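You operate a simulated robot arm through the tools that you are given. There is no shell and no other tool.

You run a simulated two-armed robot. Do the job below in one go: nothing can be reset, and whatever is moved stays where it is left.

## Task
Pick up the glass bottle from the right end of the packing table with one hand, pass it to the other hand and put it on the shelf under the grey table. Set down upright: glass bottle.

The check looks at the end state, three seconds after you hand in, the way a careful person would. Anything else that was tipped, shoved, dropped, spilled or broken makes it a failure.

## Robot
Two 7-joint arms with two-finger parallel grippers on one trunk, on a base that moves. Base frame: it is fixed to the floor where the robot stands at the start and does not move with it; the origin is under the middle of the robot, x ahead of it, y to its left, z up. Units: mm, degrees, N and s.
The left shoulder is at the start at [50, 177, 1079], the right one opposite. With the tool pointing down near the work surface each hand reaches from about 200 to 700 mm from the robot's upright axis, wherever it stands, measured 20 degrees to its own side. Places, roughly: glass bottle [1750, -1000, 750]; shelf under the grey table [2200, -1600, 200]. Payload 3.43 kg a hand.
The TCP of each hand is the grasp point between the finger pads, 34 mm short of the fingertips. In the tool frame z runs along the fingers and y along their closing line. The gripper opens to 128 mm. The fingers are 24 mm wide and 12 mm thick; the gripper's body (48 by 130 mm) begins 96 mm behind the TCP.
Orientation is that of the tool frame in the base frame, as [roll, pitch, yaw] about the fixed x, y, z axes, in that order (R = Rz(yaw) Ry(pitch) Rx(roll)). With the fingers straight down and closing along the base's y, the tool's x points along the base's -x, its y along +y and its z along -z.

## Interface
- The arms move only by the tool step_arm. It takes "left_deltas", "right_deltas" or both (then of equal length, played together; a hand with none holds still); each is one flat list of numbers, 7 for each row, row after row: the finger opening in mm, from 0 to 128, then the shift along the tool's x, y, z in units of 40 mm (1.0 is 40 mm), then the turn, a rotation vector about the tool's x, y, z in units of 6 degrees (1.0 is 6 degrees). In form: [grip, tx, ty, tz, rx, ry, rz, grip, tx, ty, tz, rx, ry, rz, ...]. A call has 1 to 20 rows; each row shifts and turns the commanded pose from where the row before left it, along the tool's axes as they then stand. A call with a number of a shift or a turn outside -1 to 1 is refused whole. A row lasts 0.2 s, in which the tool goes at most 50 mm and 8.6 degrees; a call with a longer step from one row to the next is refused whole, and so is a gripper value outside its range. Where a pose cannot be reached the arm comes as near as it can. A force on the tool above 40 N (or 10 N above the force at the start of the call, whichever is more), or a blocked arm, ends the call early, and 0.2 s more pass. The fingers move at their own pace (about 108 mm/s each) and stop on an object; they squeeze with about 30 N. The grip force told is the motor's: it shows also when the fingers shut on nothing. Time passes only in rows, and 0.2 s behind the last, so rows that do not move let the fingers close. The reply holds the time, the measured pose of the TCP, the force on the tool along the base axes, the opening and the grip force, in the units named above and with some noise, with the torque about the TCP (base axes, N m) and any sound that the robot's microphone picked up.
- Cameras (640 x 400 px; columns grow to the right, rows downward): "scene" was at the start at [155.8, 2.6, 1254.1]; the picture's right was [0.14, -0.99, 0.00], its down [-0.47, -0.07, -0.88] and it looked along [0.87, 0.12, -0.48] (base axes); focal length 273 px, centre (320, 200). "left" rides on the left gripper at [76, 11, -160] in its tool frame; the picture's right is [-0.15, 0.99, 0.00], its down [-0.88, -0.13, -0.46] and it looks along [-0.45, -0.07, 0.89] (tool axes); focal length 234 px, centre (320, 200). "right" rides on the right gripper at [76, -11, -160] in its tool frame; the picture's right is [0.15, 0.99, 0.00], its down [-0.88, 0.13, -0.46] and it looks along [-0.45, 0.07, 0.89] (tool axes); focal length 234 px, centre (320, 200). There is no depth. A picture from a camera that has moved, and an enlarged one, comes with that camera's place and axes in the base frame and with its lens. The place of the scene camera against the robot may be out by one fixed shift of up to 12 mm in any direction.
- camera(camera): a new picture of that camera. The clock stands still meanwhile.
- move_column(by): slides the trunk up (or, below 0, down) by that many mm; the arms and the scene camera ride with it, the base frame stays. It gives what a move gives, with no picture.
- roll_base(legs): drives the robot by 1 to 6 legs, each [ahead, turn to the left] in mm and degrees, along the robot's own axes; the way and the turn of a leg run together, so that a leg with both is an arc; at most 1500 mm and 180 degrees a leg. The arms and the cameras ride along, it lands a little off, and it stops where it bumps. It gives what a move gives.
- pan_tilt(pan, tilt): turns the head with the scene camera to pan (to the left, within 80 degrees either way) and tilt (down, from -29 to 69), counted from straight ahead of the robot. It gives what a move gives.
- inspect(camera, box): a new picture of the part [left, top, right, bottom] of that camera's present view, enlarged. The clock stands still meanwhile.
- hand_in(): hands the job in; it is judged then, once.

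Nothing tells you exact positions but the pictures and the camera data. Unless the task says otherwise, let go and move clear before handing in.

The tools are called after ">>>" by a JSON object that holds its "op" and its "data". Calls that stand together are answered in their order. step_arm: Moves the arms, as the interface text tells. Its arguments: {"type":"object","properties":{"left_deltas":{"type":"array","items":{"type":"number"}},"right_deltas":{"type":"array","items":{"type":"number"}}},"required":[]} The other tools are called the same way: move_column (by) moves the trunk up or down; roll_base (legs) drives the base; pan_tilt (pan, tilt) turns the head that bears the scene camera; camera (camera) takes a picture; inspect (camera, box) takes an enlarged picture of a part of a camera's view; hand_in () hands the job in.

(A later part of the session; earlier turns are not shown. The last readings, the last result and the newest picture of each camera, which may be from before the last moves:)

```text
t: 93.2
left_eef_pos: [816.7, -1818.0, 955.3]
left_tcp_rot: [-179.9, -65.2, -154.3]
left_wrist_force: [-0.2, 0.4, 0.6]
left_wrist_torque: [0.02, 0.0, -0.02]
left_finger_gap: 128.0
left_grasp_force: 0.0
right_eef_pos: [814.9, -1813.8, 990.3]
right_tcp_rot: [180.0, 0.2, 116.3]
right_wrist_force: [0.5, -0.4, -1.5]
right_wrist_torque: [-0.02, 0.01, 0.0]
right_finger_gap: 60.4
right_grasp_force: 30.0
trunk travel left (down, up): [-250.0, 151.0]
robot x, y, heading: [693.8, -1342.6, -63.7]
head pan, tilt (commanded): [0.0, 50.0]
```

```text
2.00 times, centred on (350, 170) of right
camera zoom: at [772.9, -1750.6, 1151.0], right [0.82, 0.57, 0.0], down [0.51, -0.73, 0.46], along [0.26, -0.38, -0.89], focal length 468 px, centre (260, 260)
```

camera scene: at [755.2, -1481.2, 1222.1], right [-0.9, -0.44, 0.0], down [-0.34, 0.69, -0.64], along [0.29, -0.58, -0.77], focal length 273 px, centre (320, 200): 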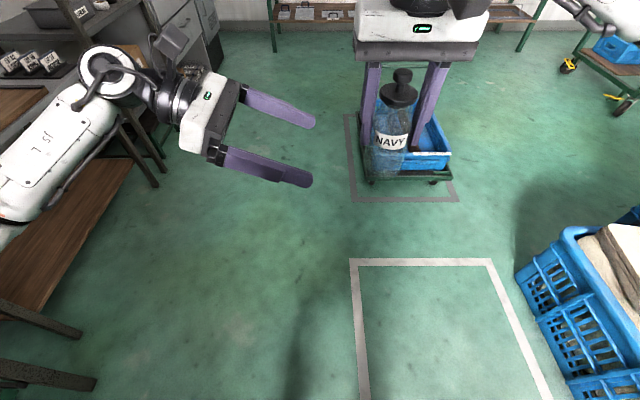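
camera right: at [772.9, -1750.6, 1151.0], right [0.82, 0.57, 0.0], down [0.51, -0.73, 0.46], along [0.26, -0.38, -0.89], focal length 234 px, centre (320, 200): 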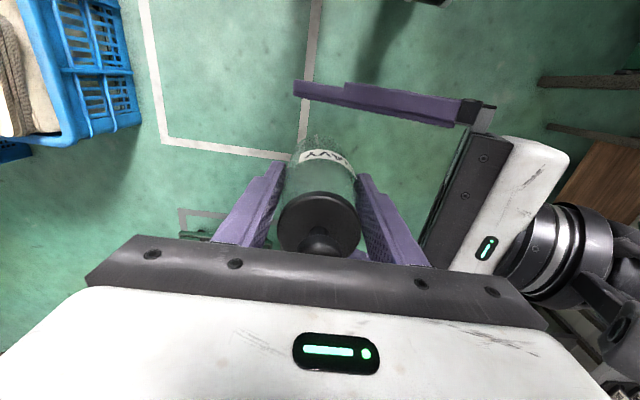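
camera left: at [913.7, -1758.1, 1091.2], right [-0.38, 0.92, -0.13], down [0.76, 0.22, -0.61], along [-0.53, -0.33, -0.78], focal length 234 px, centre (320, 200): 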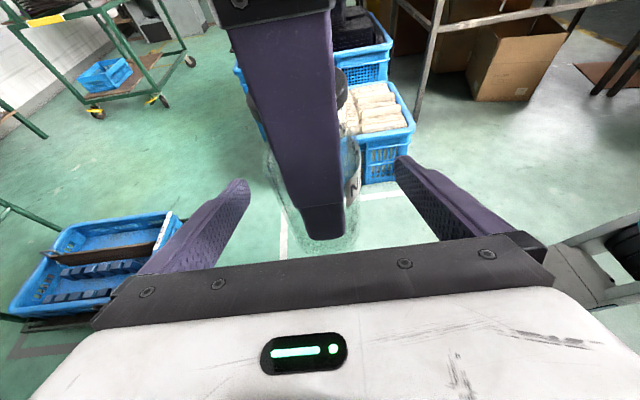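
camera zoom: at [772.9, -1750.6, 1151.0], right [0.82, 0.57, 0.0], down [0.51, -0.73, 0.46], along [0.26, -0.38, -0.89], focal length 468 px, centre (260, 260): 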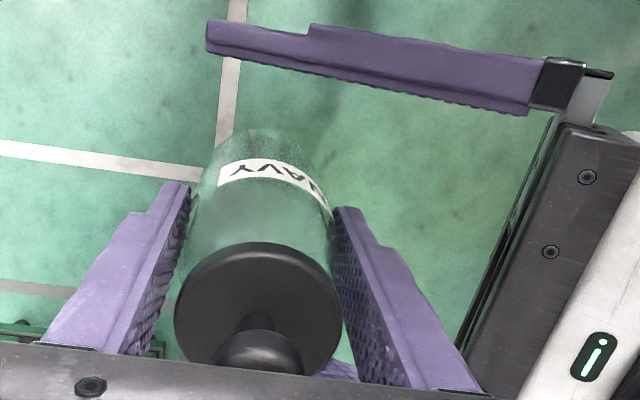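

The centring is within about 2 mm. I close the left fingers partially to 70 mm and check for an even gap.

>>> {"op": "step_arm", "data": {"left_deltas": [100, 0, 0, 0, 0, 0, 0, 72, 0, 0, 0, 0, 0, 0, 72, 0, 0, 0, 0, 0, 0]}}

>>> {"op": "inspect", "data": {"camera": "left", "box": [220, 110, 420, 270]}}

>>> {"op": "inspect", "data": {"camera": "right", "box": [220, 70, 480, 270]}}

>>> {"op": "inspect", "data": {"camera": "scene", "box": [300, 40, 460, 200]}}

```text
t: 94.0
left_eef_pos: [817.6, -1817.3, 955.8]
left_tcp_rot: [-179.9, -65.1, -154.1]
left_wrist_force: [0.4, -0.4, 0.0]
left_wrist_torque: [-0.01, 0.0, -0.07]
left_finger_gap: 71.9
left_grasp_force: 0.1
right_eef_pos: [814.5, -1814.0, 991.3]
right_tcp_rot: [-180.0, 0.1, 116.4]
right_wrist_force: [-0.7, -0.3, -1.6]
right_wrist_torque: [-0.01, -0.03, 0.0]
right_finger_gap: 60.2
right_grasp_force: 30.2
trunk travel left (down, up): [-250.0, 151.0]
robot x, y, heading: [692.6, -1341.1, -63.8]
head pan, tilt (commanded): [0.0, 50.0]
```

```text
2.50 times, centred on (320, 190) of left
camera zoom: at [913.9, -1758.0, 1091.2], right [-0.38, 0.92, -0.13], down [0.76, 0.22, -0.61], along [-0.53, -0.33, -0.78], focal length 585 px, centre (320, 225)
```

zoom: 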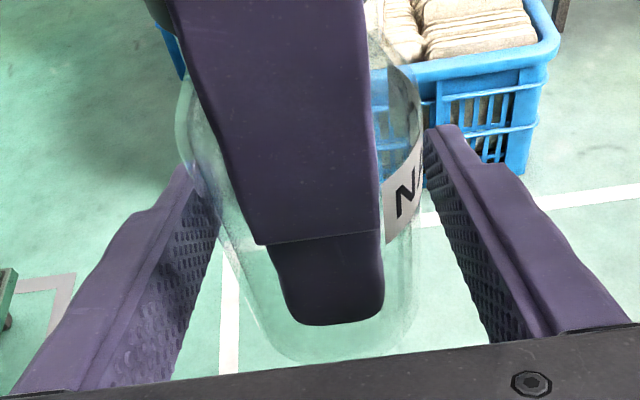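

```text
2.00 times, centred on (350, 170) of right
camera zoom: at [772.9, -1750.6, 1151.0], right [0.82, 0.57, 0.0], down [0.51, -0.73, 0.46], along [0.26, -0.38, -0.89], focal length 468 px, centre (260, 260)
```

zoom: 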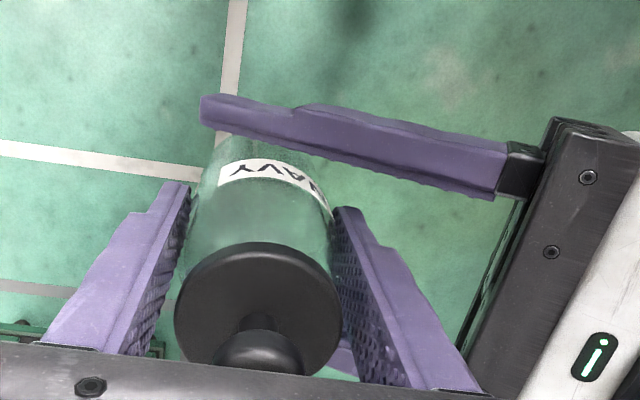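

```text
2.50 times, centred on (380, 120) of scene
camera zoom: at [755.4, -1481.0, 1222.1], right [-0.9, -0.44, 0.0], down [-0.34, 0.69, -0.64], along [0.29, -0.58, -0.77], focal length 682 px, centre (170, 400)
```

zoom: 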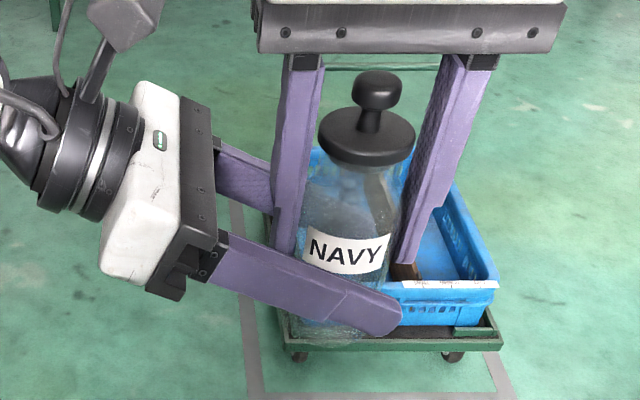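

The bottle sits about 2 mm off toward the far finger. I shift the left hand by 2 mm and close it on the bottle.

>>> {"op": "step_arm", "data": {"left_deltas": [72, 0, -0.05, 0, 0, 0, 0, 66, 0, 0, 0, 0, 0, 0, 62, 0, 0, 0, 0, 0, 0, 40, 0, 0, 0, 0, 0, 0, 20, 0, 0, 0, 0, 0, 0, 20, 0, 0, 0, 0, 0, 0]}}

>>> {"op": "inspect", "data": {"camera": "left", "box": [220, 110, 420, 270]}}

>>> {"op": "inspect", "data": {"camera": "scene", "box": [300, 40, 460, 200]}}

```text
t: 95.4
left_eef_pos: [817.5, -1817.9, 955.3]
left_tcp_rot: [-179.9, -65.2, -154.3]
left_wrist_force: [0.0, 5.9, -0.3]
left_wrist_torque: [-0.02, -0.01, -0.28]
left_finger_gap: 60.9
left_grasp_force: 29.8
right_eef_pos: [815.5, -1814.0, 990.8]
right_tcp_rot: [180.0, 0.1, 116.4]
right_wrist_force: [0.6, -6.0, -1.9]
right_wrist_torque: [-0.19, 0.03, 0.3]
right_finger_gap: 60.3
right_grasp_force: 30.3
trunk travel left (down, up): [-250.0, 151.0]
robot x, y, heading: [693.5, -1338.0, -63.2]
head pan, tilt (commanded): [0.0, 50.0]
```

```text
2.50 times, centred on (320, 190) of left
camera zoom: at [914.6, -1759.1, 1091.2], right [-0.38, 0.92, -0.13], down [0.76, 0.22, -0.61], along [-0.53, -0.33, -0.78], focal length 585 px, centre (320, 225)
```

zoom: 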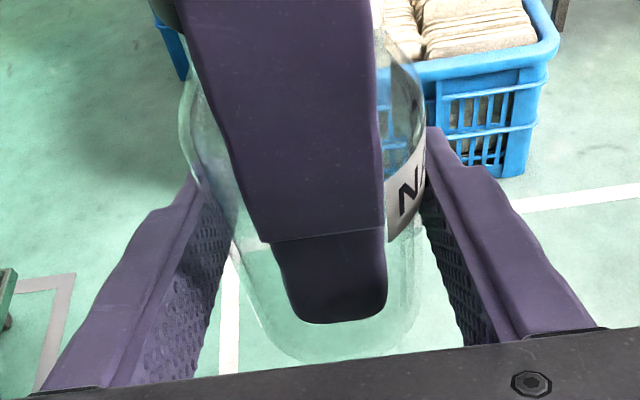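

```text
2.50 times, centred on (380, 120) of scene
camera zoom: at [755.4, -1481.0, 1222.1], right [-0.9, -0.44, 0.0], down [-0.34, 0.69, -0.64], along [0.29, -0.58, -0.77], focal length 682 px, centre (170, 400)
```

zoom: 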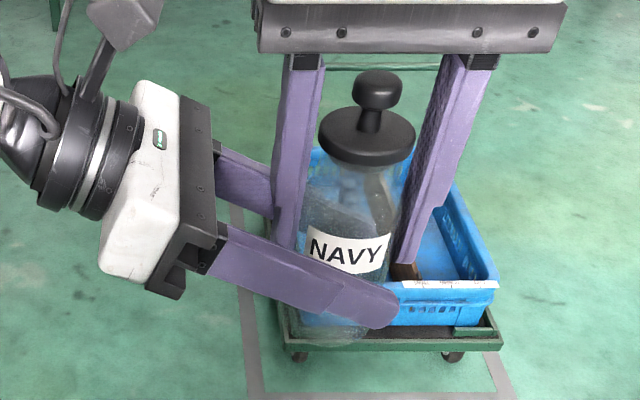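

Both hands hold the bottle with only ~6 N of tension between them. I relieve that slightly and then open the right hand just enough to let go.

>>> {"op": "step_arm", "data": {"left_deltas": [20, 0, 0.025, 0, 0, 0, 0, 20, 0, 0, 0, 0, 0, 0]}}

>>> {"op": "step_arm", "data": {"right_deltas": [64, 0, 0, 0, 0, 0, 0, 70, 0, 0, 0, 0, 0, 0, 76, 0, 0, 0, 0, 0, 0, 80, 0, 0, 0, 0, 0, 0]}}

>>> {"op": "inspect", "data": {"camera": "scene", "box": [300, 40, 460, 200]}}

>>> {"op": "camera", "data": {"camera": "right"}}

```text
t: 96.0
left_eef_pos: [817.7, -1818.3, 954.8]
left_tcp_rot: [179.9, -65.3, -154.3]
left_wrist_force: [-1.3, -0.5, -0.9]
left_wrist_torque: [0.64, -0.02, -0.43]
left_finger_gap: 60.8
left_grasp_force: 29.5
right_eef_pos: [816.5, -1814.1, 991.1]
right_tcp_rot: [179.9, 0.0, 116.4]
right_wrist_force: [1.5, -0.9, -3.2]
right_wrist_torque: [-0.59, -0.05, 0.4]
right_finger_gap: 60.0
right_grasp_force: 29.8
trunk travel left (down, up): [-250.0, 151.0]
robot x, y, heading: [696.7, -1336.2, -63.7]
head pan, tilt (commanded): [0.0, 50.0]
```

```text
t: 97.0
left_eef_pos: [818.2, -1816.3, 955.3]
left_tcp_rot: [-179.8, -65.2, -154.2]
left_wrist_force: [0.9, 0.1, 0.6]
left_wrist_torque: [0.0, -0.01, -0.04]
left_finger_gap: 61.1
left_grasp_force: 29.8
right_eef_pos: [814.9, -1814.5, 990.3]
right_tcp_rot: [-180.0, 0.1, 116.2]
right_wrist_force: [0.0, 0.4, 0.2]
right_wrist_torque: [-0.02, -0.03, 0.01]
right_finger_gap: 80.0
right_grasp_force: 0.0
trunk travel left (down, up): [-250.0, 151.0]
robot x, y, heading: [694.0, -1339.8, -63.4]
head pan, tilt (commanded): [0.0, 50.0]
```

```text
2.50 times, centred on (380, 120) of scene
camera zoom: at [755.4, -1481.0, 1222.1], right [-0.9, -0.44, 0.0], down [-0.34, 0.69, -0.64], along [0.29, -0.58, -0.77], focal length 682 px, centre (170, 400)
```

zoom: 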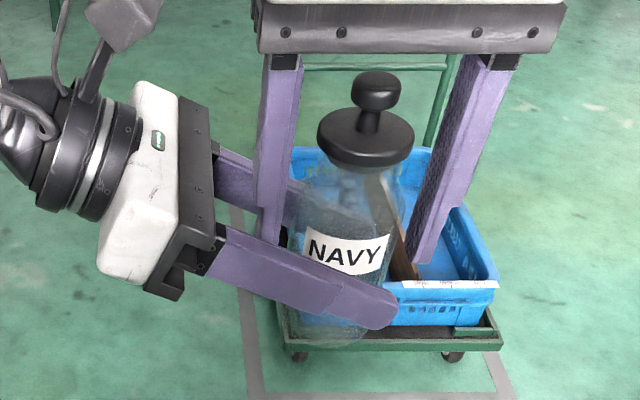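

```text
taken
camera right: at [772.8, -1750.6, 1151.0], right [0.82, 0.57, 0.0], down [0.51, -0.73, 0.46], along [0.26, -0.38, -0.89], focal length 234 px, centre (320, 200)
```

right: 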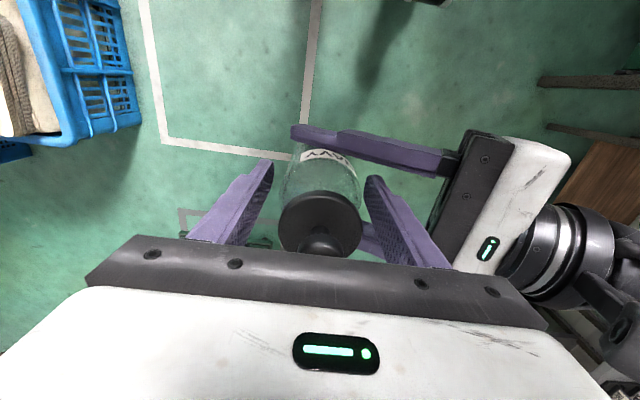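

The left hand now carries the bottle alone, and the right fingers are clear on both sides. I lift the right hand straight up and away.

>>> {"op": "step_arm", "data": {"right_deltas": [80, 0, 0, -0.4, 0, 0, 0, 80, 0, 0, -0.8, 0, 0, 0, 80, 0, 0, -0.9, 0, 0, 0, 80, 0, 0, -0.9, 0, 0, 0, 80, 0, 0, -0.8, 0, 0, 0]}}

>>> {"op": "camera", "data": {"camera": "scene"}}

>>> {"op": "camera", "data": {"camera": "right"}}

```text
t: 98.2
left_eef_pos: [818.8, -1816.6, 955.6]
left_tcp_rot: [-179.9, -65.2, -154.3]
left_wrist_force: [0.7, -0.3, 0.2]
left_wrist_torque: [0.02, -0.03, 0.01]
left_finger_gap: 60.7
left_grasp_force: 30.2
right_eef_pos: [814.7, -1815.4, 1143.6]
right_tcp_rot: [180.0, 0.1, 116.3]
right_wrist_force: [-0.2, -0.5, 0.4]
right_wrist_torque: [0.01, 0.0, 0.03]
right_finger_gap: 79.9
right_grasp_force: 0.1
trunk travel left (down, up): [-250.0, 151.0]
robot x, y, heading: [690.9, -1337.4, -63.4]
head pan, tilt (commanded): [0.0, 50.0]
```

```text
taken
camera scene: at [755.4, -1480.6, 1222.2], right [-0.9, -0.44, 0.0], down [-0.34, 0.69, -0.64], along [0.29, -0.58, -0.77], focal length 273 px, centre (320, 200)
```

scene: 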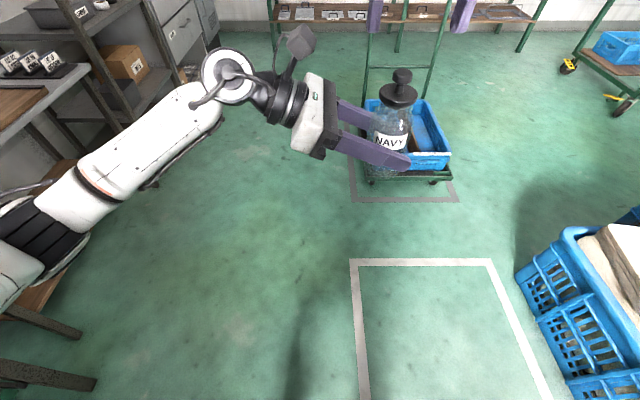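

```text
taken
camera right: at [772.6, -1749.9, 1303.2], right [0.82, 0.57, 0.0], down [0.51, -0.73, 0.46], along [0.26, -0.38, -0.89], focal length 234 px, centre (320, 200)
```

right: 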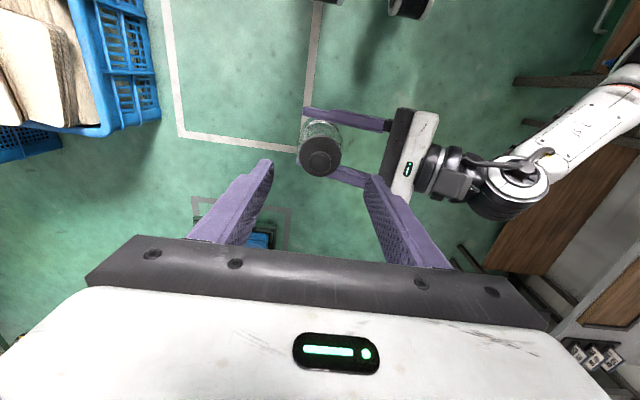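

The hand-over is done. I tuck the right hand away to the right and back, and bring the left hand with the bottle out to my left front.

>>> {"op": "step_arm", "data": {"right_deltas": [80, 0.6, -0.9, 0, 0, 0, 0, 80, 0.6, -0.9, 0, 0, 0, 0, 80, 0.6, -0.9, 0, 0, 0, 0, 80, 0.6, -0.9, 0, 0, 0, 0, 80, 0.6, -0.9, 0, 0, 0, 0]}}

>>> {"op": "step_arm", "data": {"left_deltas": [20, -0.2, -0.2, -0.4, 0, 0, 0, 20, -0.35, -0.361, -0.75, 0, 0, 0, 20, -0.37, -0.361, -0.793, 0, 0, 0, 20, -0.37, -0.361, -0.793, 0, 0, 0, 20, -0.37, -0.361, -0.793, 0, 0, 0, 20, -0.37, -0.361, -0.793, 0, 0, 0, 20, -0.37, -0.361, -0.793, 0, 0, 0, 20, -0.37, -0.361, -0.793, 0, 0, 0, 20, -0.37, -0.361, -0.793, 0, 0, 0, 20, -0.15, -0.15, -0.35, 0, 0, 0]}}

>>> {"op": "camera", "data": {"camera": "scene"}}

```text
t: 99.4
left_eef_pos: [817.6, -1818.2, 955.5]
left_tcp_rot: [-179.8, -65.2, -154.3]
left_wrist_force: [0.2, 0.5, -1.2]
left_wrist_torque: [0.01, -0.02, -0.01]
left_finger_gap: 60.9
left_grasp_force: 30.4
right_eef_pos: [599.2, -1786.9, 1141.2]
right_tcp_rot: [179.8, 0.0, 116.3]
right_wrist_force: [-0.3, 0.7, 0.0]
right_wrist_torque: [0.05, -0.01, -0.03]
right_finger_gap: 80.2
right_grasp_force: 0.0
trunk travel left (down, up): [-250.0, 151.0]
robot x, y, heading: [695.4, -1338.6, -63.7]
head pan, tilt (commanded): [0.0, 50.0]
```

```text
t: 101.6
left_eef_pos: [1154.0, -1795.9, 955.2]
left_tcp_rot: [-180.0, -65.3, -154.4]
left_wrist_force: [0.7, 0.3, -3.2]
left_wrist_torque: [0.0, -0.03, -0.03]
left_finger_gap: 61.0
left_grasp_force: 30.0
right_eef_pos: [599.8, -1786.4, 1142.7]
right_tcp_rot: [-179.9, 0.0, 116.3]
right_wrist_force: [0.5, 0.1, -0.1]
right_wrist_torque: [0.01, 0.01, 0.0]
right_finger_gap: 80.0
right_grasp_force: 0.1
trunk travel left (down, up): [-250.0, 151.0]
robot x, y, heading: [695.8, -1337.2, -63.5]
head pan, tilt (commanded): [0.0, 50.0]
```

```text
taken
camera scene: at [755.5, -1481.0, 1222.1], right [-0.9, -0.44, 0.0], down [-0.34, 0.69, -0.64], along [0.29, -0.58, -0.77], focal length 273 px, centre (320, 200)
```

scene: 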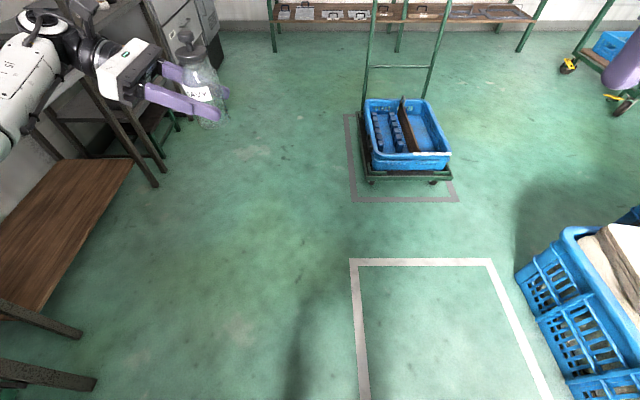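

The bottle is carried steadily. I now rotate the left hand about the vertical so that it points ahead and slightly outward, the rehearsed placing orientation.

>>> {"op": "step_arm", "data": {"left_deltas": [20, 0, 0, 0, 0.906, 0, -0.423, 20, 0, 0, 0, 0.906, 0, -0.423, 20, 0, 0, 0, 0.906, 0, -0.423, 20, 0, 0, 0, 0.906, 0, -0.423, 20, 0, 0, 0, 0.906, 0, -0.423, 20, 0, 0, 0, 0.906, 0, -0.423, 20, 0, 0, 0, 0.906, 0, -0.423, 20, 0, 0, 0, 0.906, 0, -0.423, 20, 0, 0, 0, 0.906, 0, -0.423, 20, 0, 0, 0, 0.906, 0, -0.423, 20, 0, 0, 0, 0.906, 0, -0.423, 20, 0, 0, 0, 0.906, 0, -0.423, 20, 0, 0, 0, 0.906, 0, -0.423, 20, 0, 0, 0, 0.906, 0, -0.423, 20, 0, 0, 0, 0.906, 0, -0.423, 20, 0, 0, 0, 0.906, 0, -0.423, 20, 0, 0, 0, 0.906, 0, -0.423, 20, 0, 0, 0, 0.906, 0, -0.423, 20, 0, 0, 0, 0.906, 0, -0.423, 20, 0, 0, 0, 0.906, 0, -0.423]}}

>>> {"op": "camera", "data": {"camera": "scene"}}

>>> {"op": "camera", "data": {"camera": "left"}}

```text
t: 105.8
left_eef_pos: [1154.8, -1796.6, 953.8]
left_tcp_rot: [179.4, -64.9, -33.4]
left_wrist_force: [-0.7, 0.2, -3.1]
left_wrist_torque: [0.0, -0.02, -0.01]
left_finger_gap: 60.7
left_grasp_force: 30.0
right_eef_pos: [600.4, -1788.6, 1142.5]
right_tcp_rot: [179.9, -0.1, 116.2]
right_wrist_force: [0.1, 0.8, 0.3]
right_wrist_torque: [-0.03, -0.01, -0.01]
right_finger_gap: 80.0
right_grasp_force: 0.0
trunk travel left (down, up): [-250.0, 151.0]
robot x, y, heading: [693.2, -1338.0, -63.8]
head pan, tilt (commanded): [0.0, 50.0]
```

```text
taken
camera scene: at [755.3, -1481.2, 1222.1], right [-0.9, -0.44, 0.0], down [-0.34, 0.69, -0.64], along [0.29, -0.58, -0.77], focal length 273 px, centre (320, 200)
```

scene: 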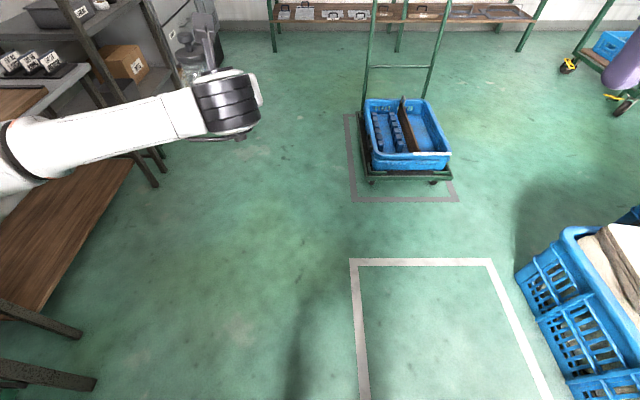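

```text
taken
camera left: at [1055.2, -1743.4, 1090.6], right [-0.6, -0.79, -0.13], down [-0.58, 0.54, -0.6], along [0.55, -0.29, -0.79], focal length 234 px, centre (320, 200)
```

left: 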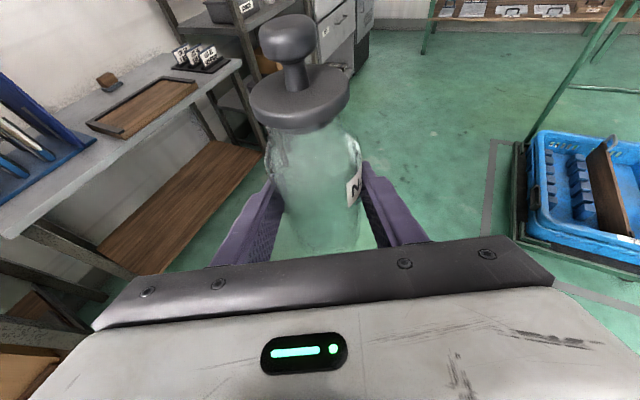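

The bottle is upright in the left hand, pointing 30° outward. I drive along the tables toward the grey table and turn partly toward it, stopping at a safe distance to measure the shelf.

>>> {"op": "roll_base", "data": {"legs": [[350, 0], [0, 55]]}}

>>> {"op": "pan_tilt", "data": {"pan": 20, "tilt": 35}}

>>> {"op": "camera", "data": {"camera": "scene"}}

>>> {"op": "camera", "data": {"camera": "left"}}

```text
t: 110.5
left_eef_pos: [1490.0, -1538.2, 953.6]
left_tcp_rot: [179.4, -65.0, 21.8]
left_wrist_force: [0.3, 0.6, -2.1]
left_wrist_torque: [0.01, 0.04, -0.01]
left_finger_gap: 60.9
left_grasp_force: 29.6
right_eef_pos: [1166.4, -1988.4, 1142.7]
right_tcp_rot: [179.9, 0.1, 171.4]
right_wrist_force: [0.3, -0.3, 0.2]
right_wrist_torque: [-0.04, -0.04, 0.03]
right_finger_gap: 79.9
right_grasp_force: 0.1
trunk travel left (down, up): [-250.0, 151.0]
robot x, y, heading: [850.5, -1653.2, -8.6]
head pan, tilt (commanded): [0.0, 50.0]
```

```text
t: 111.3
left_eef_pos: [1491.0, -1539.3, 953.9]
left_tcp_rot: [179.4, -64.9, 21.8]
left_wrist_force: [0.6, 0.6, -3.0]
left_wrist_torque: [0.03, -0.01, 0.03]
left_finger_gap: 61.1
left_grasp_force: 29.8
right_eef_pos: [1166.4, -1987.6, 1141.8]
right_tcp_rot: [180.0, 0.1, 171.4]
right_wrist_force: [0.6, 0.9, 0.2]
right_wrist_torque: [0.01, 0.01, 0.0]
right_finger_gap: 79.9
right_grasp_force: 0.1
trunk travel left (down, up): [-250.0, 151.0]
robot x, y, heading: [855.8, -1656.6, -8.6]
head pan, tilt (commanded): [20.0, 35.0]
```

```text
taken
camera scene: at [1003.1, -1657.5, 1243.8], right [0.2, -0.98, 0.0], down [-0.56, -0.11, -0.82], along [0.8, 0.16, -0.57], focal length 273 px, centre (320, 200)
```

scene: 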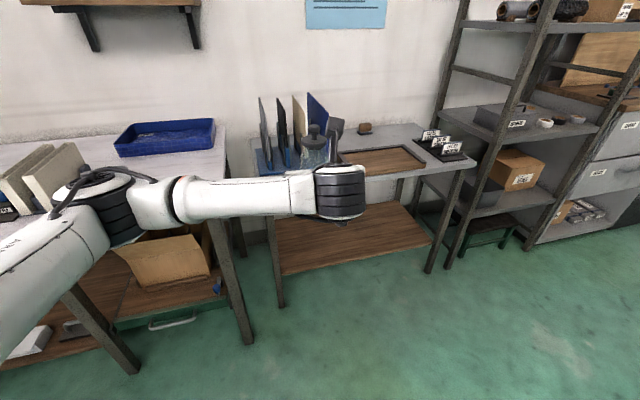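

```text
taken
camera left: at [1389.2, -1589.3, 1090.6], right [0.3, -0.95, -0.13], down [-0.78, -0.16, -0.6], along [0.55, 0.28, -0.79], focal length 234 px, centre (320, 200)
```

left: 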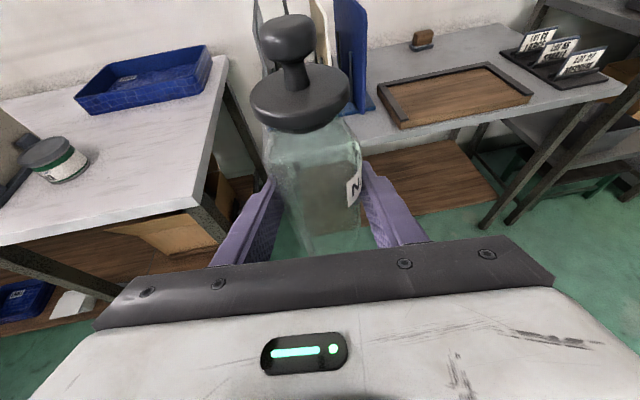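

I have a good view of the grey table and its empty wooden shelf. I zoom in to measure the shelf's front edge, height and legs.

>>> {"op": "inspect", "data": {"camera": "scene", "box": [200, 130, 500, 320]}}

>>> {"op": "inspect", "data": {"camera": "left", "box": [340, 40, 640, 260]}}

```text
2.11 times, centred on (350, 225) of scene
camera zoom: at [1003.1, -1657.5, 1243.8], right [0.2, -0.98, 0.0], down [-0.56, -0.11, -0.82], along [0.8, 0.16, -0.57], focal length 574 px, centre (257, 147)
```

zoom: 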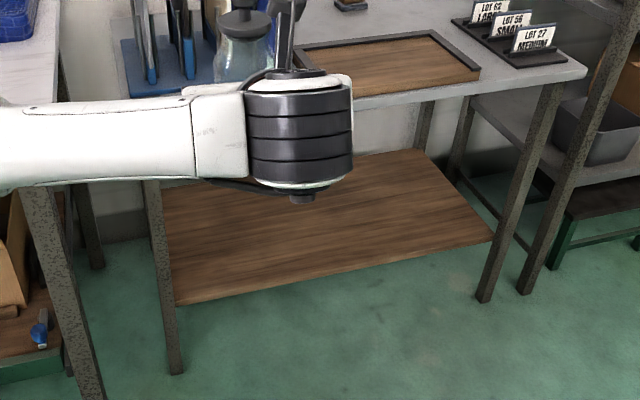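

```text
1.82 times, centred on (490, 150) of left
camera zoom: at [1389.2, -1589.3, 1090.6], right [0.3, -0.95, -0.13], down [-0.78, -0.16, -0.6], along [0.55, 0.28, -0.79], focal length 426 px, centre (11, 291)
```

zoom: 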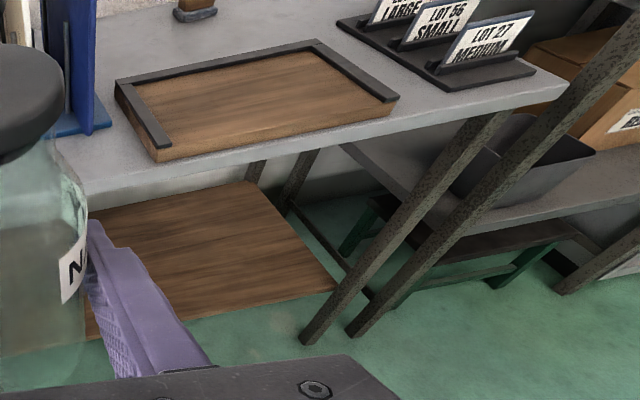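

The shelf is about 185 mm high, empty, ~830 mm wide, with its front edge ~50 mm behind the table's front edge; the target spot (2105, -1642) lies almost straight ahead of my current course. I lower the trunk and then the left arm here, before going in.

>>> {"op": "move_column", "data": {"by": -250}}

>>> {"op": "step_arm", "data": {"left_deltas": [20, -0.4, 0, 0.187, 0, 0, 0, 20, -0.8, 0, 0.373, 0, 0, 0, 20, -0.906, 0, 0.423, 0, 0, 0, 20, -0.906, 0, 0.423, 0, 0, 0, 20, -0.906, 0, 0.423, 0, 0, 0, 20, -0.906, 0, 0.423, 0, 0, 0, 20, -0.906, 0, 0.423, 0, 0, 0, 20, -0.906, 0, 0.423, 0, 0, 0, 20, -0.906, 0, 0.423, 0, 0, 0, 20, -0.906, 0, 0.423, 0, 0, 0]}}

>>> {"op": "camera", "data": {"camera": "scene"}}

>>> {"op": "camera", "data": {"camera": "left"}}

```text
t: 113.9
left_eef_pos: [1490.2, -1539.3, 704.6]
left_tcp_rot: [179.5, -64.9, 21.7]
left_wrist_force: [-0.1, -0.5, -2.7]
left_wrist_torque: [0.01, 0.01, 0.02]
left_finger_gap: 60.9
left_grasp_force: 29.9
right_eef_pos: [1166.3, -1987.9, 893.5]
right_tcp_rot: [-180.0, 0.0, 171.4]
right_wrist_force: [-0.1, -0.1, -0.1]
right_wrist_torque: [0.01, -0.01, -0.01]
right_finger_gap: 80.0
right_grasp_force: 0.0
trunk travel left (down, up): [0.0, 401.0]
robot x, y, heading: [851.6, -1652.1, -8.4]
head pan, tilt (commanded): [20.0, 35.0]
```

```text
t: 116.1
left_eef_pos: [1491.6, -1543.3, 333.3]
left_tcp_rot: [179.2, -64.8, 21.8]
left_wrist_force: [0.1, -0.2, -3.3]
left_wrist_torque: [-0.01, 0.02, -0.01]
left_finger_gap: 61.0
left_grasp_force: 29.9
right_eef_pos: [1166.0, -1987.4, 892.5]
right_tcp_rot: [-179.9, 0.1, 171.3]
right_wrist_force: [0.1, -0.2, 0.1]
right_wrist_torque: [-0.02, 0.05, 0.01]
right_finger_gap: 80.3
right_grasp_force: 0.1
trunk travel left (down, up): [0.0, 401.0]
robot x, y, heading: [850.6, -1655.3, -8.6]
head pan, tilt (commanded): [20.0, 35.0]
```

```text
taken
camera scene: at [1003.0, -1657.4, 993.9], right [0.2, -0.98, 0.0], down [-0.56, -0.11, -0.82], along [0.8, 0.16, -0.57], focal length 273 px, centre (320, 200)
```

scene: 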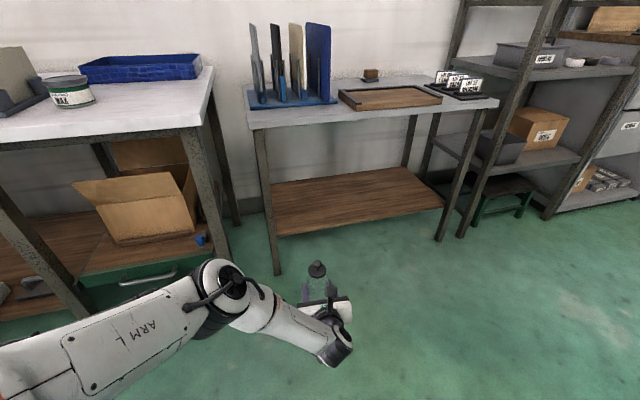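

```text
taken
camera left: at [1388.4, -1592.8, 469.3], right [0.3, -0.95, -0.13], down [-0.78, -0.16, -0.6], along [0.55, 0.28, -0.79], focal length 234 px, centre (320, 200)
```

left: 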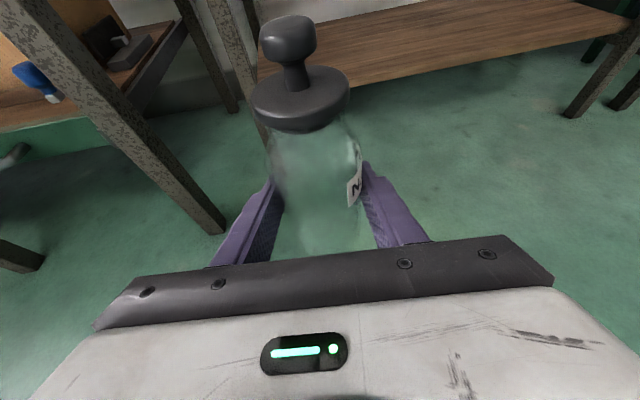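

The lower viewpoint gives an unobstructed view of the shelf and a 250 mm baseline against the earlier picture. I zoom in to pin down its height.

>>> {"op": "inspect", "data": {"camera": "scene", "box": [230, 80, 510, 280]}}

>>> {"op": "inspect", "data": {"camera": "left", "box": [220, 0, 640, 140]}}

```text
2.00 times, centred on (370, 180) of scene
camera zoom: at [1003.0, -1657.4, 993.9], right [0.2, -0.98, 0.0], down [-0.56, -0.11, -0.82], along [0.8, 0.16, -0.57], focal length 545 px, centre (220, 240)
```

zoom: 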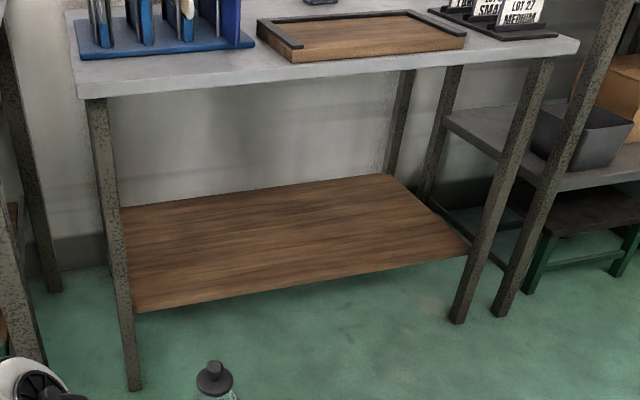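

```text
1.52 times, centred on (430, 70) of left
camera zoom: at [1388.4, -1592.8, 469.3], right [0.3, -0.95, -0.13], down [-0.78, -0.16, -0.6], along [0.55, 0.28, -0.79], focal length 357 px, centre (152, 398)
```

zoom: 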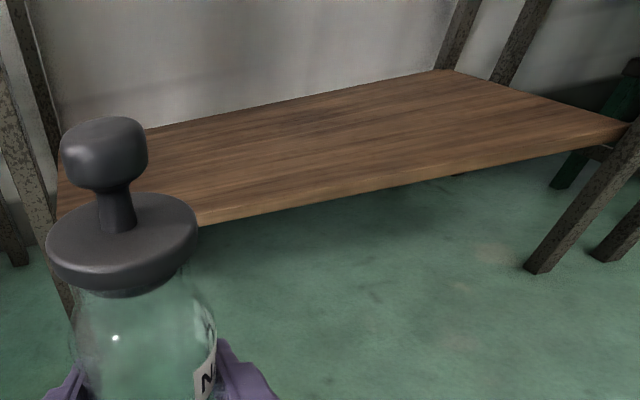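

The two left-camera views put the shelf top at about z = 224 and the front edge through roughly (1977, -1660); the table top is ~700 high. The bottle's base is now at ~288, safely above the shelf, so I drive ahead 400 mm and look again.

>>> {"op": "roll_base", "data": {"legs": [[400, 0]]}}

>>> {"op": "camera", "data": {"camera": "scene"}}

>>> {"op": "camera", "data": {"camera": "left"}}

```text
t: 118.6
left_eef_pos: [1874.6, -1602.3, 332.2]
left_tcp_rot: [179.4, -64.8, 21.5]
left_wrist_force: [0.7, 0.6, -2.5]
left_wrist_torque: [-0.02, 0.0, 0.0]
left_finger_gap: 61.2
left_grasp_force: 30.0
right_eef_pos: [1548.1, -2047.1, 892.4]
right_tcp_rot: [179.9, 0.1, 171.3]
right_wrist_force: [0.4, -0.6, 0.2]
right_wrist_torque: [-0.03, -0.03, -0.03]
right_finger_gap: 80.0
right_grasp_force: 0.1
trunk travel left (down, up): [0.0, 401.0]
robot x, y, heading: [1241.5, -1712.5, -8.7]
head pan, tilt (commanded): [20.0, 35.0]
```

```text
taken
camera scene: at [1386.5, -1716.0, 993.9], right [0.2, -0.98, 0.0], down [-0.56, -0.11, -0.82], along [0.8, 0.16, -0.57], focal length 273 px, centre (320, 200)
```

scene: 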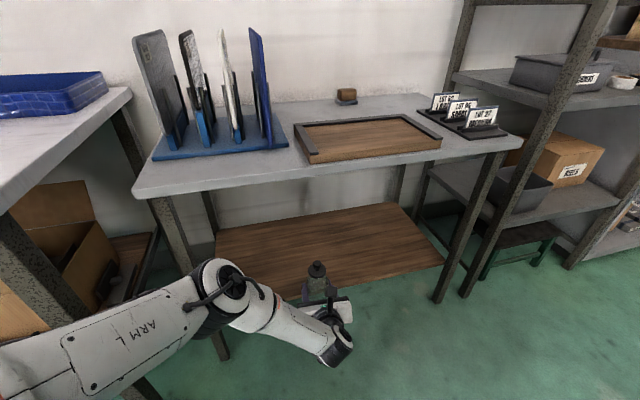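

```text
taken
camera left: at [1772.0, -1652.5, 469.3], right [0.3, -0.95, -0.13], down [-0.78, -0.16, -0.6], along [0.55, 0.28, -0.79], focal length 234 px, centre (320, 200)
```

left: 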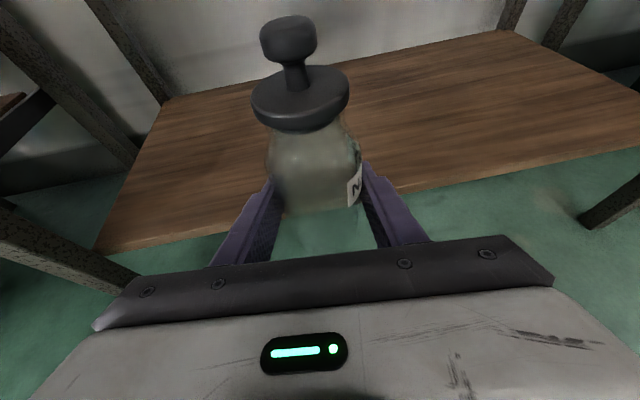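

Only ~170 mm remain. I lower the bottle by 30 mm (which also lowers my elbow), then drive in 150 mm more.

>>> {"op": "step_arm", "data": {"left_deltas": [20, -0.34, 0, 0.159, 0, 0, 0, 20, -0.34, 0, 0.159, 0, 0, 0]}}

>>> {"op": "camera", "data": {"camera": "left"}}

>>> {"op": "inspect", "data": {"camera": "scene", "box": [130, 170, 430, 380]}}

```text
t: 119.2
left_eef_pos: [1875.0, -1602.0, 302.5]
left_tcp_rot: [179.4, -64.9, 21.5]
left_wrist_force: [0.0, -0.1, -2.0]
left_wrist_torque: [0.0, -0.03, 0.01]
left_finger_gap: 61.0
left_grasp_force: 30.3
right_eef_pos: [1548.5, -2047.1, 892.7]
right_tcp_rot: [179.9, 0.1, 171.2]
right_wrist_force: [-0.1, -0.4, 0.1]
right_wrist_torque: [0.03, -0.01, 0.0]
right_finger_gap: 79.8
right_grasp_force: 0.1
trunk travel left (down, up): [0.0, 401.0]
robot x, y, heading: [1236.3, -1710.9, -8.9]
head pan, tilt (commanded): [20.0, 35.0]
```

```text
taken
camera left: at [1772.9, -1651.8, 439.7], right [0.3, -0.95, -0.13], down [-0.78, -0.16, -0.6], along [0.55, 0.28, -0.79], focal length 234 px, centre (320, 200)
```

left: 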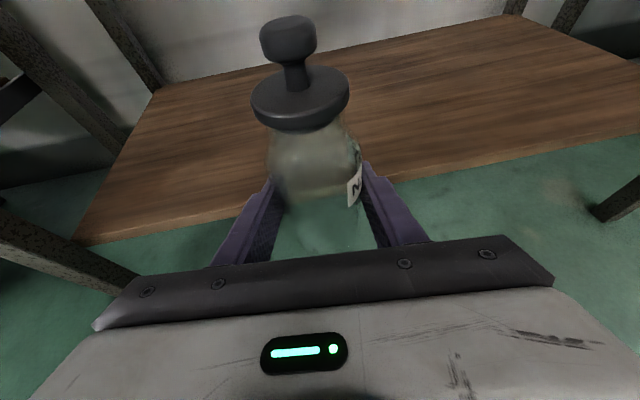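

```text
1.90 times, centred on (280, 275) of scene
camera zoom: at [1386.5, -1716.0, 993.9], right [0.2, -0.98, 0.0], down [-0.56, -0.11, -0.82], along [0.8, 0.16, -0.57], focal length 519 px, centre (396, 57)
```

zoom: 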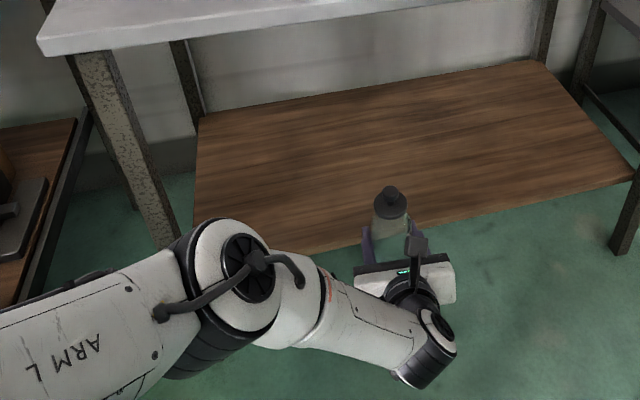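

The arm will pass under the table top; I advance in smaller steps to keep an eye on the elbow's clearance.

>>> {"op": "roll_base", "data": {"legs": [[90, 0]]}}

>>> {"op": "camera", "data": {"camera": "scene"}}

>>> {"op": "camera", "data": {"camera": "left"}}

```text
t: 120.3
left_eef_pos: [1961.9, -1613.3, 302.8]
left_tcp_rot: [179.4, -64.8, 21.6]
left_wrist_force: [-0.7, 0.8, -2.4]
left_wrist_torque: [-0.01, 0.03, -0.03]
left_finger_gap: 61.0
left_grasp_force: 30.3
right_eef_pos: [1637.2, -2060.0, 892.5]
right_tcp_rot: [179.9, 0.1, 171.4]
right_wrist_force: [0.3, -0.6, 0.0]
right_wrist_torque: [0.0, -0.03, 0.0]
right_finger_gap: 79.7
right_grasp_force: 0.0
trunk travel left (down, up): [0.0, 401.0]
robot x, y, heading: [1327.0, -1725.6, -8.7]
head pan, tilt (commanded): [20.0, 35.0]
```

```text
taken
camera scene: at [1474.8, -1729.1, 993.9], right [0.2, -0.98, 0.0], down [-0.56, -0.11, -0.82], along [0.8, 0.16, -0.57], focal length 273 px, centre (320, 200)
```

scene: 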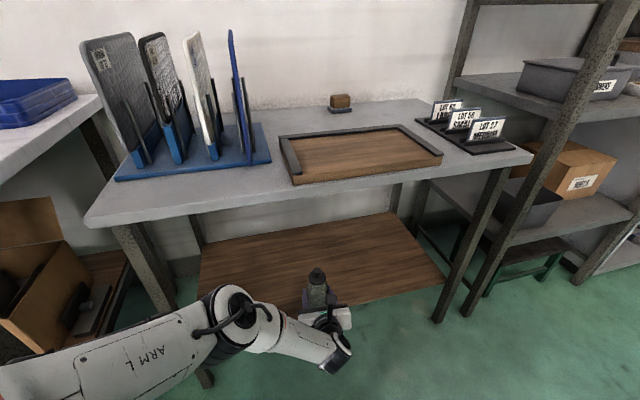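

```text
taken
camera left: at [1860.9, -1664.5, 439.7], right [0.3, -0.95, -0.13], down [-0.78, -0.16, -0.6], along [0.55, 0.28, -0.79], focal length 234 px, centre (320, 200)
```

left: 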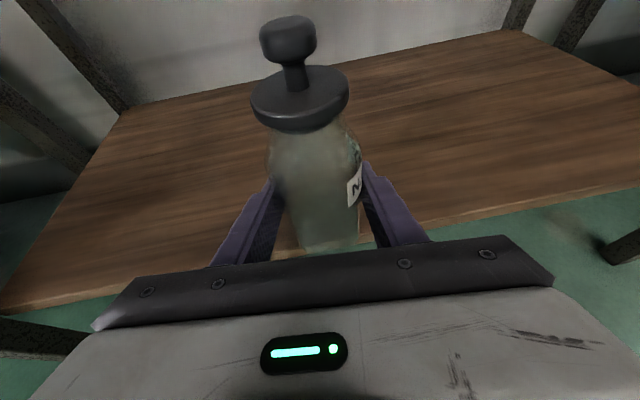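

The bottle is just over the shelf's front edge with ~30 mm clearance underneath, and the elbow is below table-top level. I drive in the remaining 85 mm.

>>> {"op": "roll_base", "data": {"legs": [[86, 0]]}}

>>> {"op": "camera", "data": {"camera": "scene"}}

>>> {"op": "camera", "data": {"camera": "left"}}

```text
t: 121.3
left_eef_pos: [2048.1, -1627.7, 302.5]
left_tcp_rot: [179.5, -64.8, 21.6]
left_wrist_force: [0.3, -0.2, -2.2]
left_wrist_torque: [-0.02, 0.02, 0.03]
left_finger_gap: 60.8
left_grasp_force: 29.3
right_eef_pos: [1722.4, -2072.0, 893.2]
right_tcp_rot: [179.9, 0.2, 171.3]
right_wrist_force: [0.5, -0.2, 0.3]
right_wrist_torque: [-0.05, 0.0, -0.01]
right_finger_gap: 79.8
right_grasp_force: 0.1
trunk travel left (down, up): [0.0, 401.0]
robot x, y, heading: [1410.6, -1737.6, -8.7]
head pan, tilt (commanded): [20.0, 35.0]
```

```text
taken
camera scene: at [1560.2, -1742.1, 993.9], right [0.2, -0.98, 0.0], down [-0.56, -0.11, -0.82], along [0.8, 0.16, -0.57], focal length 273 px, centre (320, 200)
```

scene: 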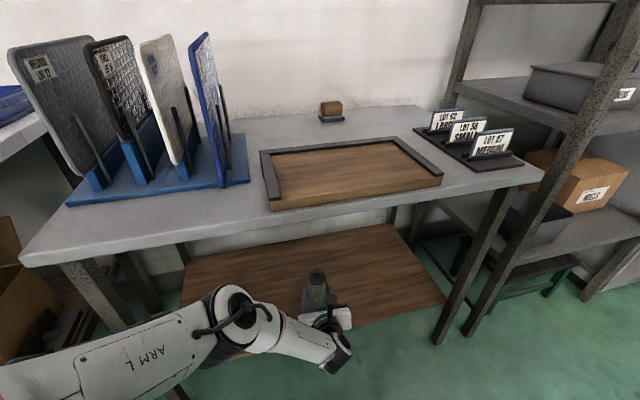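

```text
taken
camera left: at [1946.3, -1677.5, 439.7], right [0.3, -0.95, -0.13], down [-0.78, -0.16, -0.6], along [0.55, 0.28, -0.79], focal length 234 px, centre (320, 200)
```

left: 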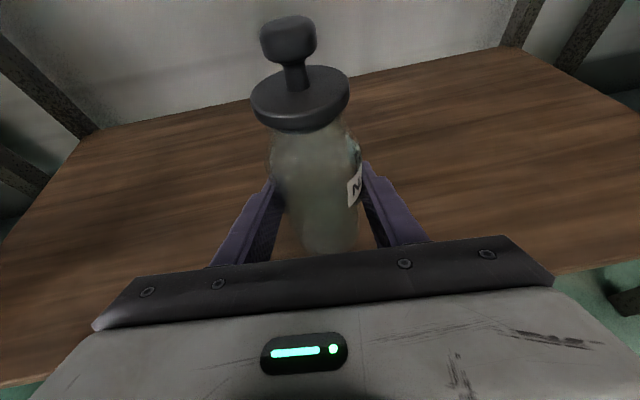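

The bottle is about 75–80 mm inside the shelf's front edge, a good spot. I level it by half a degree and lower it 20 mm.

>>> {"op": "step_arm", "data": {"left_deltas": [20, 0, 0, 0, 0.1, 0.067, 0, 20, -0.151, 0, 0.07, 0, 0, 0, 20, -0.151, 0, 0.07, 0, 0, 0, 20, -0.151, 0, 0.07, 0, 0, 0]}}

>>> {"op": "inspect", "data": {"camera": "left", "box": [220, 130, 420, 270]}}

>>> {"op": "inspect", "data": {"camera": "scene", "box": [240, 230, 400, 340]}}

```text
t: 122.3
left_eef_pos: [2046.8, -1627.2, 283.1]
left_tcp_rot: [180.0, -65.2, 21.4]
left_wrist_force: [-0.4, -0.5, -2.2]
left_wrist_torque: [0.01, 0.01, 0.03]
left_finger_gap: 60.7
left_grasp_force: 29.8
right_eef_pos: [1723.5, -2073.0, 892.3]
right_tcp_rot: [179.9, 0.1, 171.3]
right_wrist_force: [0.3, 0.4, -0.6]
right_wrist_torque: [0.0, 0.02, 0.04]
right_finger_gap: 80.0
right_grasp_force: 0.1
trunk travel left (down, up): [0.0, 401.0]
robot x, y, heading: [1409.7, -1737.6, -8.4]
head pan, tilt (commanded): [20.0, 35.0]
```

```text
2.86 times, centred on (320, 200) of left
camera zoom: at [1945.0, -1679.6, 419.2], right [0.31, -0.94, -0.13], down [-0.78, -0.17, -0.61], along [0.55, 0.29, -0.78], focal length 669 px, centre (320, 200)
```

zoom: 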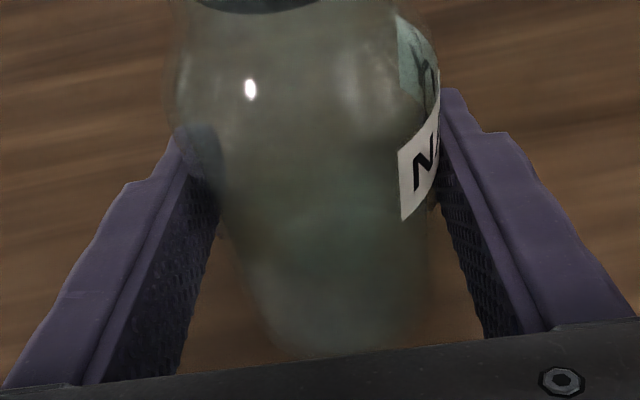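

```text
3.64 times, centred on (320, 285) of scene
camera zoom: at [1560.2, -1742.1, 993.9], right [0.2, -0.98, 0.0], down [-0.56, -0.11, -0.82], along [0.8, 0.16, -0.57], focal length 991 px, centre (320, -109)
```

zoom: 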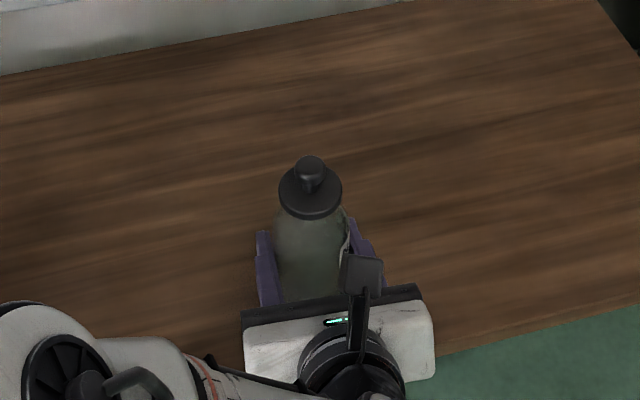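

No contact yet; the base should be about 10–15 mm above the shelf. I go down in small steps watching the force.

>>> {"op": "step_arm", "data": {"left_deltas": [20, -0.0453, 0, 0.0212, 0, 0, 0, 20, -0.0453, 0, 0.0212, 0, 0, 0, 20, -0.0453, 0, 0.0212, 0, 0, 0]}}

>>> {"op": "step_arm", "data": {"left_deltas": [20, -0.0453, 0, 0.0212, 0, 0, 0, 20, -0.0453, 0, 0.0212, 0, 0, 0]}}

```text
t: 123.2
left_eef_pos: [2048.0, -1627.3, 278.3]
left_tcp_rot: [179.9, -65.3, 21.6]
left_wrist_force: [0.7, 0.7, -1.9]
left_wrist_torque: [-0.01, 0.0, 0.01]
left_finger_gap: 60.9
left_grasp_force: 30.0
right_eef_pos: [1721.9, -2072.8, 893.3]
right_tcp_rot: [179.9, 0.0, 171.3]
right_wrist_force: [0.8, 1.4, 0.2]
right_wrist_torque: [0.0, 0.0, 0.0]
right_finger_gap: 80.0
right_grasp_force: 0.0
trunk travel left (down, up): [0.0, 401.0]
robot x, y, heading: [1406.2, -1736.9, -8.8]
head pan, tilt (commanded): [20.0, 35.0]
```

```text
t: 123.8
left_eef_pos: [2047.2, -1626.6, 273.1]
left_tcp_rot: [-179.9, -65.2, 21.5]
left_wrist_force: [0.0, -0.4, -2.0]
left_wrist_torque: [-0.01, 0.03, 0.01]
left_finger_gap: 60.4
left_grasp_force: 30.2
right_eef_pos: [1722.1, -2073.6, 892.2]
right_tcp_rot: [179.9, 0.2, 171.3]
right_wrist_force: [-0.1, -0.2, -0.8]
right_wrist_torque: [0.01, 0.0, 0.05]
right_finger_gap: 80.1
right_grasp_force: 0.0
trunk travel left (down, up): [0.0, 401.0]
robot x, y, heading: [1406.1, -1738.2, -8.5]
head pan, tilt (commanded): [20.0, 35.0]
```

Still no contact (base at ~228). I continue in 2 mm steps.

>>> {"op": "step_arm", "data": {"left_deltas": [20, -0.0453, 0, 0.0212, 0, 0, 0, 20, -0.0453, 0, 0.0212, 0, 0, 0]}}

>>> {"op": "step_arm", "data": {"left_deltas": [20, -0.0453, 0, 0.0212, 0, 0, 0]}}

>>> {"op": "step_arm", "data": {"left_deltas": [20, -0.0453, 0, 0.0212, 0, 0, 0]}}

```text
t: 124.3
left_eef_pos: [2047.4, -1626.5, 272.1]
left_tcp_rot: [179.9, -65.4, 21.6]
left_wrist_force: [0.5, -1.2, 2.2]
left_wrist_torque: [0.0, -0.22, -0.04]
left_finger_gap: 60.9
left_grasp_force: 30.0
right_eef_pos: [1722.4, -2071.6, 893.3]
right_tcp_rot: [179.9, 0.1, 171.3]
right_wrist_force: [0.5, 0.5, -0.7]
right_wrist_torque: [-0.01, -0.05, 0.0]
right_finger_gap: 79.8
right_grasp_force: 0.1
trunk travel left (down, up): [0.0, 401.0]
robot x, y, heading: [1411.2, -1741.7, -8.7]
head pan, tilt (commanded): [20.0, 35.0]
```

```text
t: 124.8
left_eef_pos: [2047.5, -1626.7, 272.2]
left_tcp_rot: [179.8, -65.4, 21.6]
left_wrist_force: [1.5, -2.5, 4.1]
left_wrist_torque: [-0.02, -0.28, -0.06]
left_finger_gap: 61.0
left_grasp_force: 30.4
left hand out of reach, approached as far as the arm can: row 1
right_eef_pos: [1722.2, -2073.7, 892.8]
right_tcp_rot: [179.8, 0.1, 171.3]
right_wrist_force: [-0.7, 0.0, 0.5]
right_wrist_torque: [0.01, 0.0, 0.03]
right_finger_gap: 80.4
right_grasp_force: 0.1
trunk travel left (down, up): [0.0, 401.0]
robot x, y, heading: [1409.4, -1736.7, -8.6]
head pan, tilt (commanded): [20.0, 35.0]
```

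```text
t: 125.2
left_eef_pos: [2046.5, -1625.5, 271.7]
left_tcp_rot: [179.8, -65.4, 21.6]
left_wrist_force: [2.3, -3.8, 7.9]
left_wrist_torque: [-0.04, -0.34, -0.12]
left_finger_gap: 60.9
left_grasp_force: 30.1
right_eef_pos: [1721.4, -2073.1, 892.6]
right_tcp_rot: [-180.0, 0.1, 171.3]
right_wrist_force: [0.6, -0.4, -0.3]
right_wrist_torque: [-0.01, 0.01, 0.02]
right_finger_gap: 79.8
right_grasp_force: 0.0
trunk travel left (down, up): [0.0, 401.0]
robot x, y, heading: [1412.0, -1739.8, -9.0]
head pan, tilt (commanded): [20.0, 35.0]
```

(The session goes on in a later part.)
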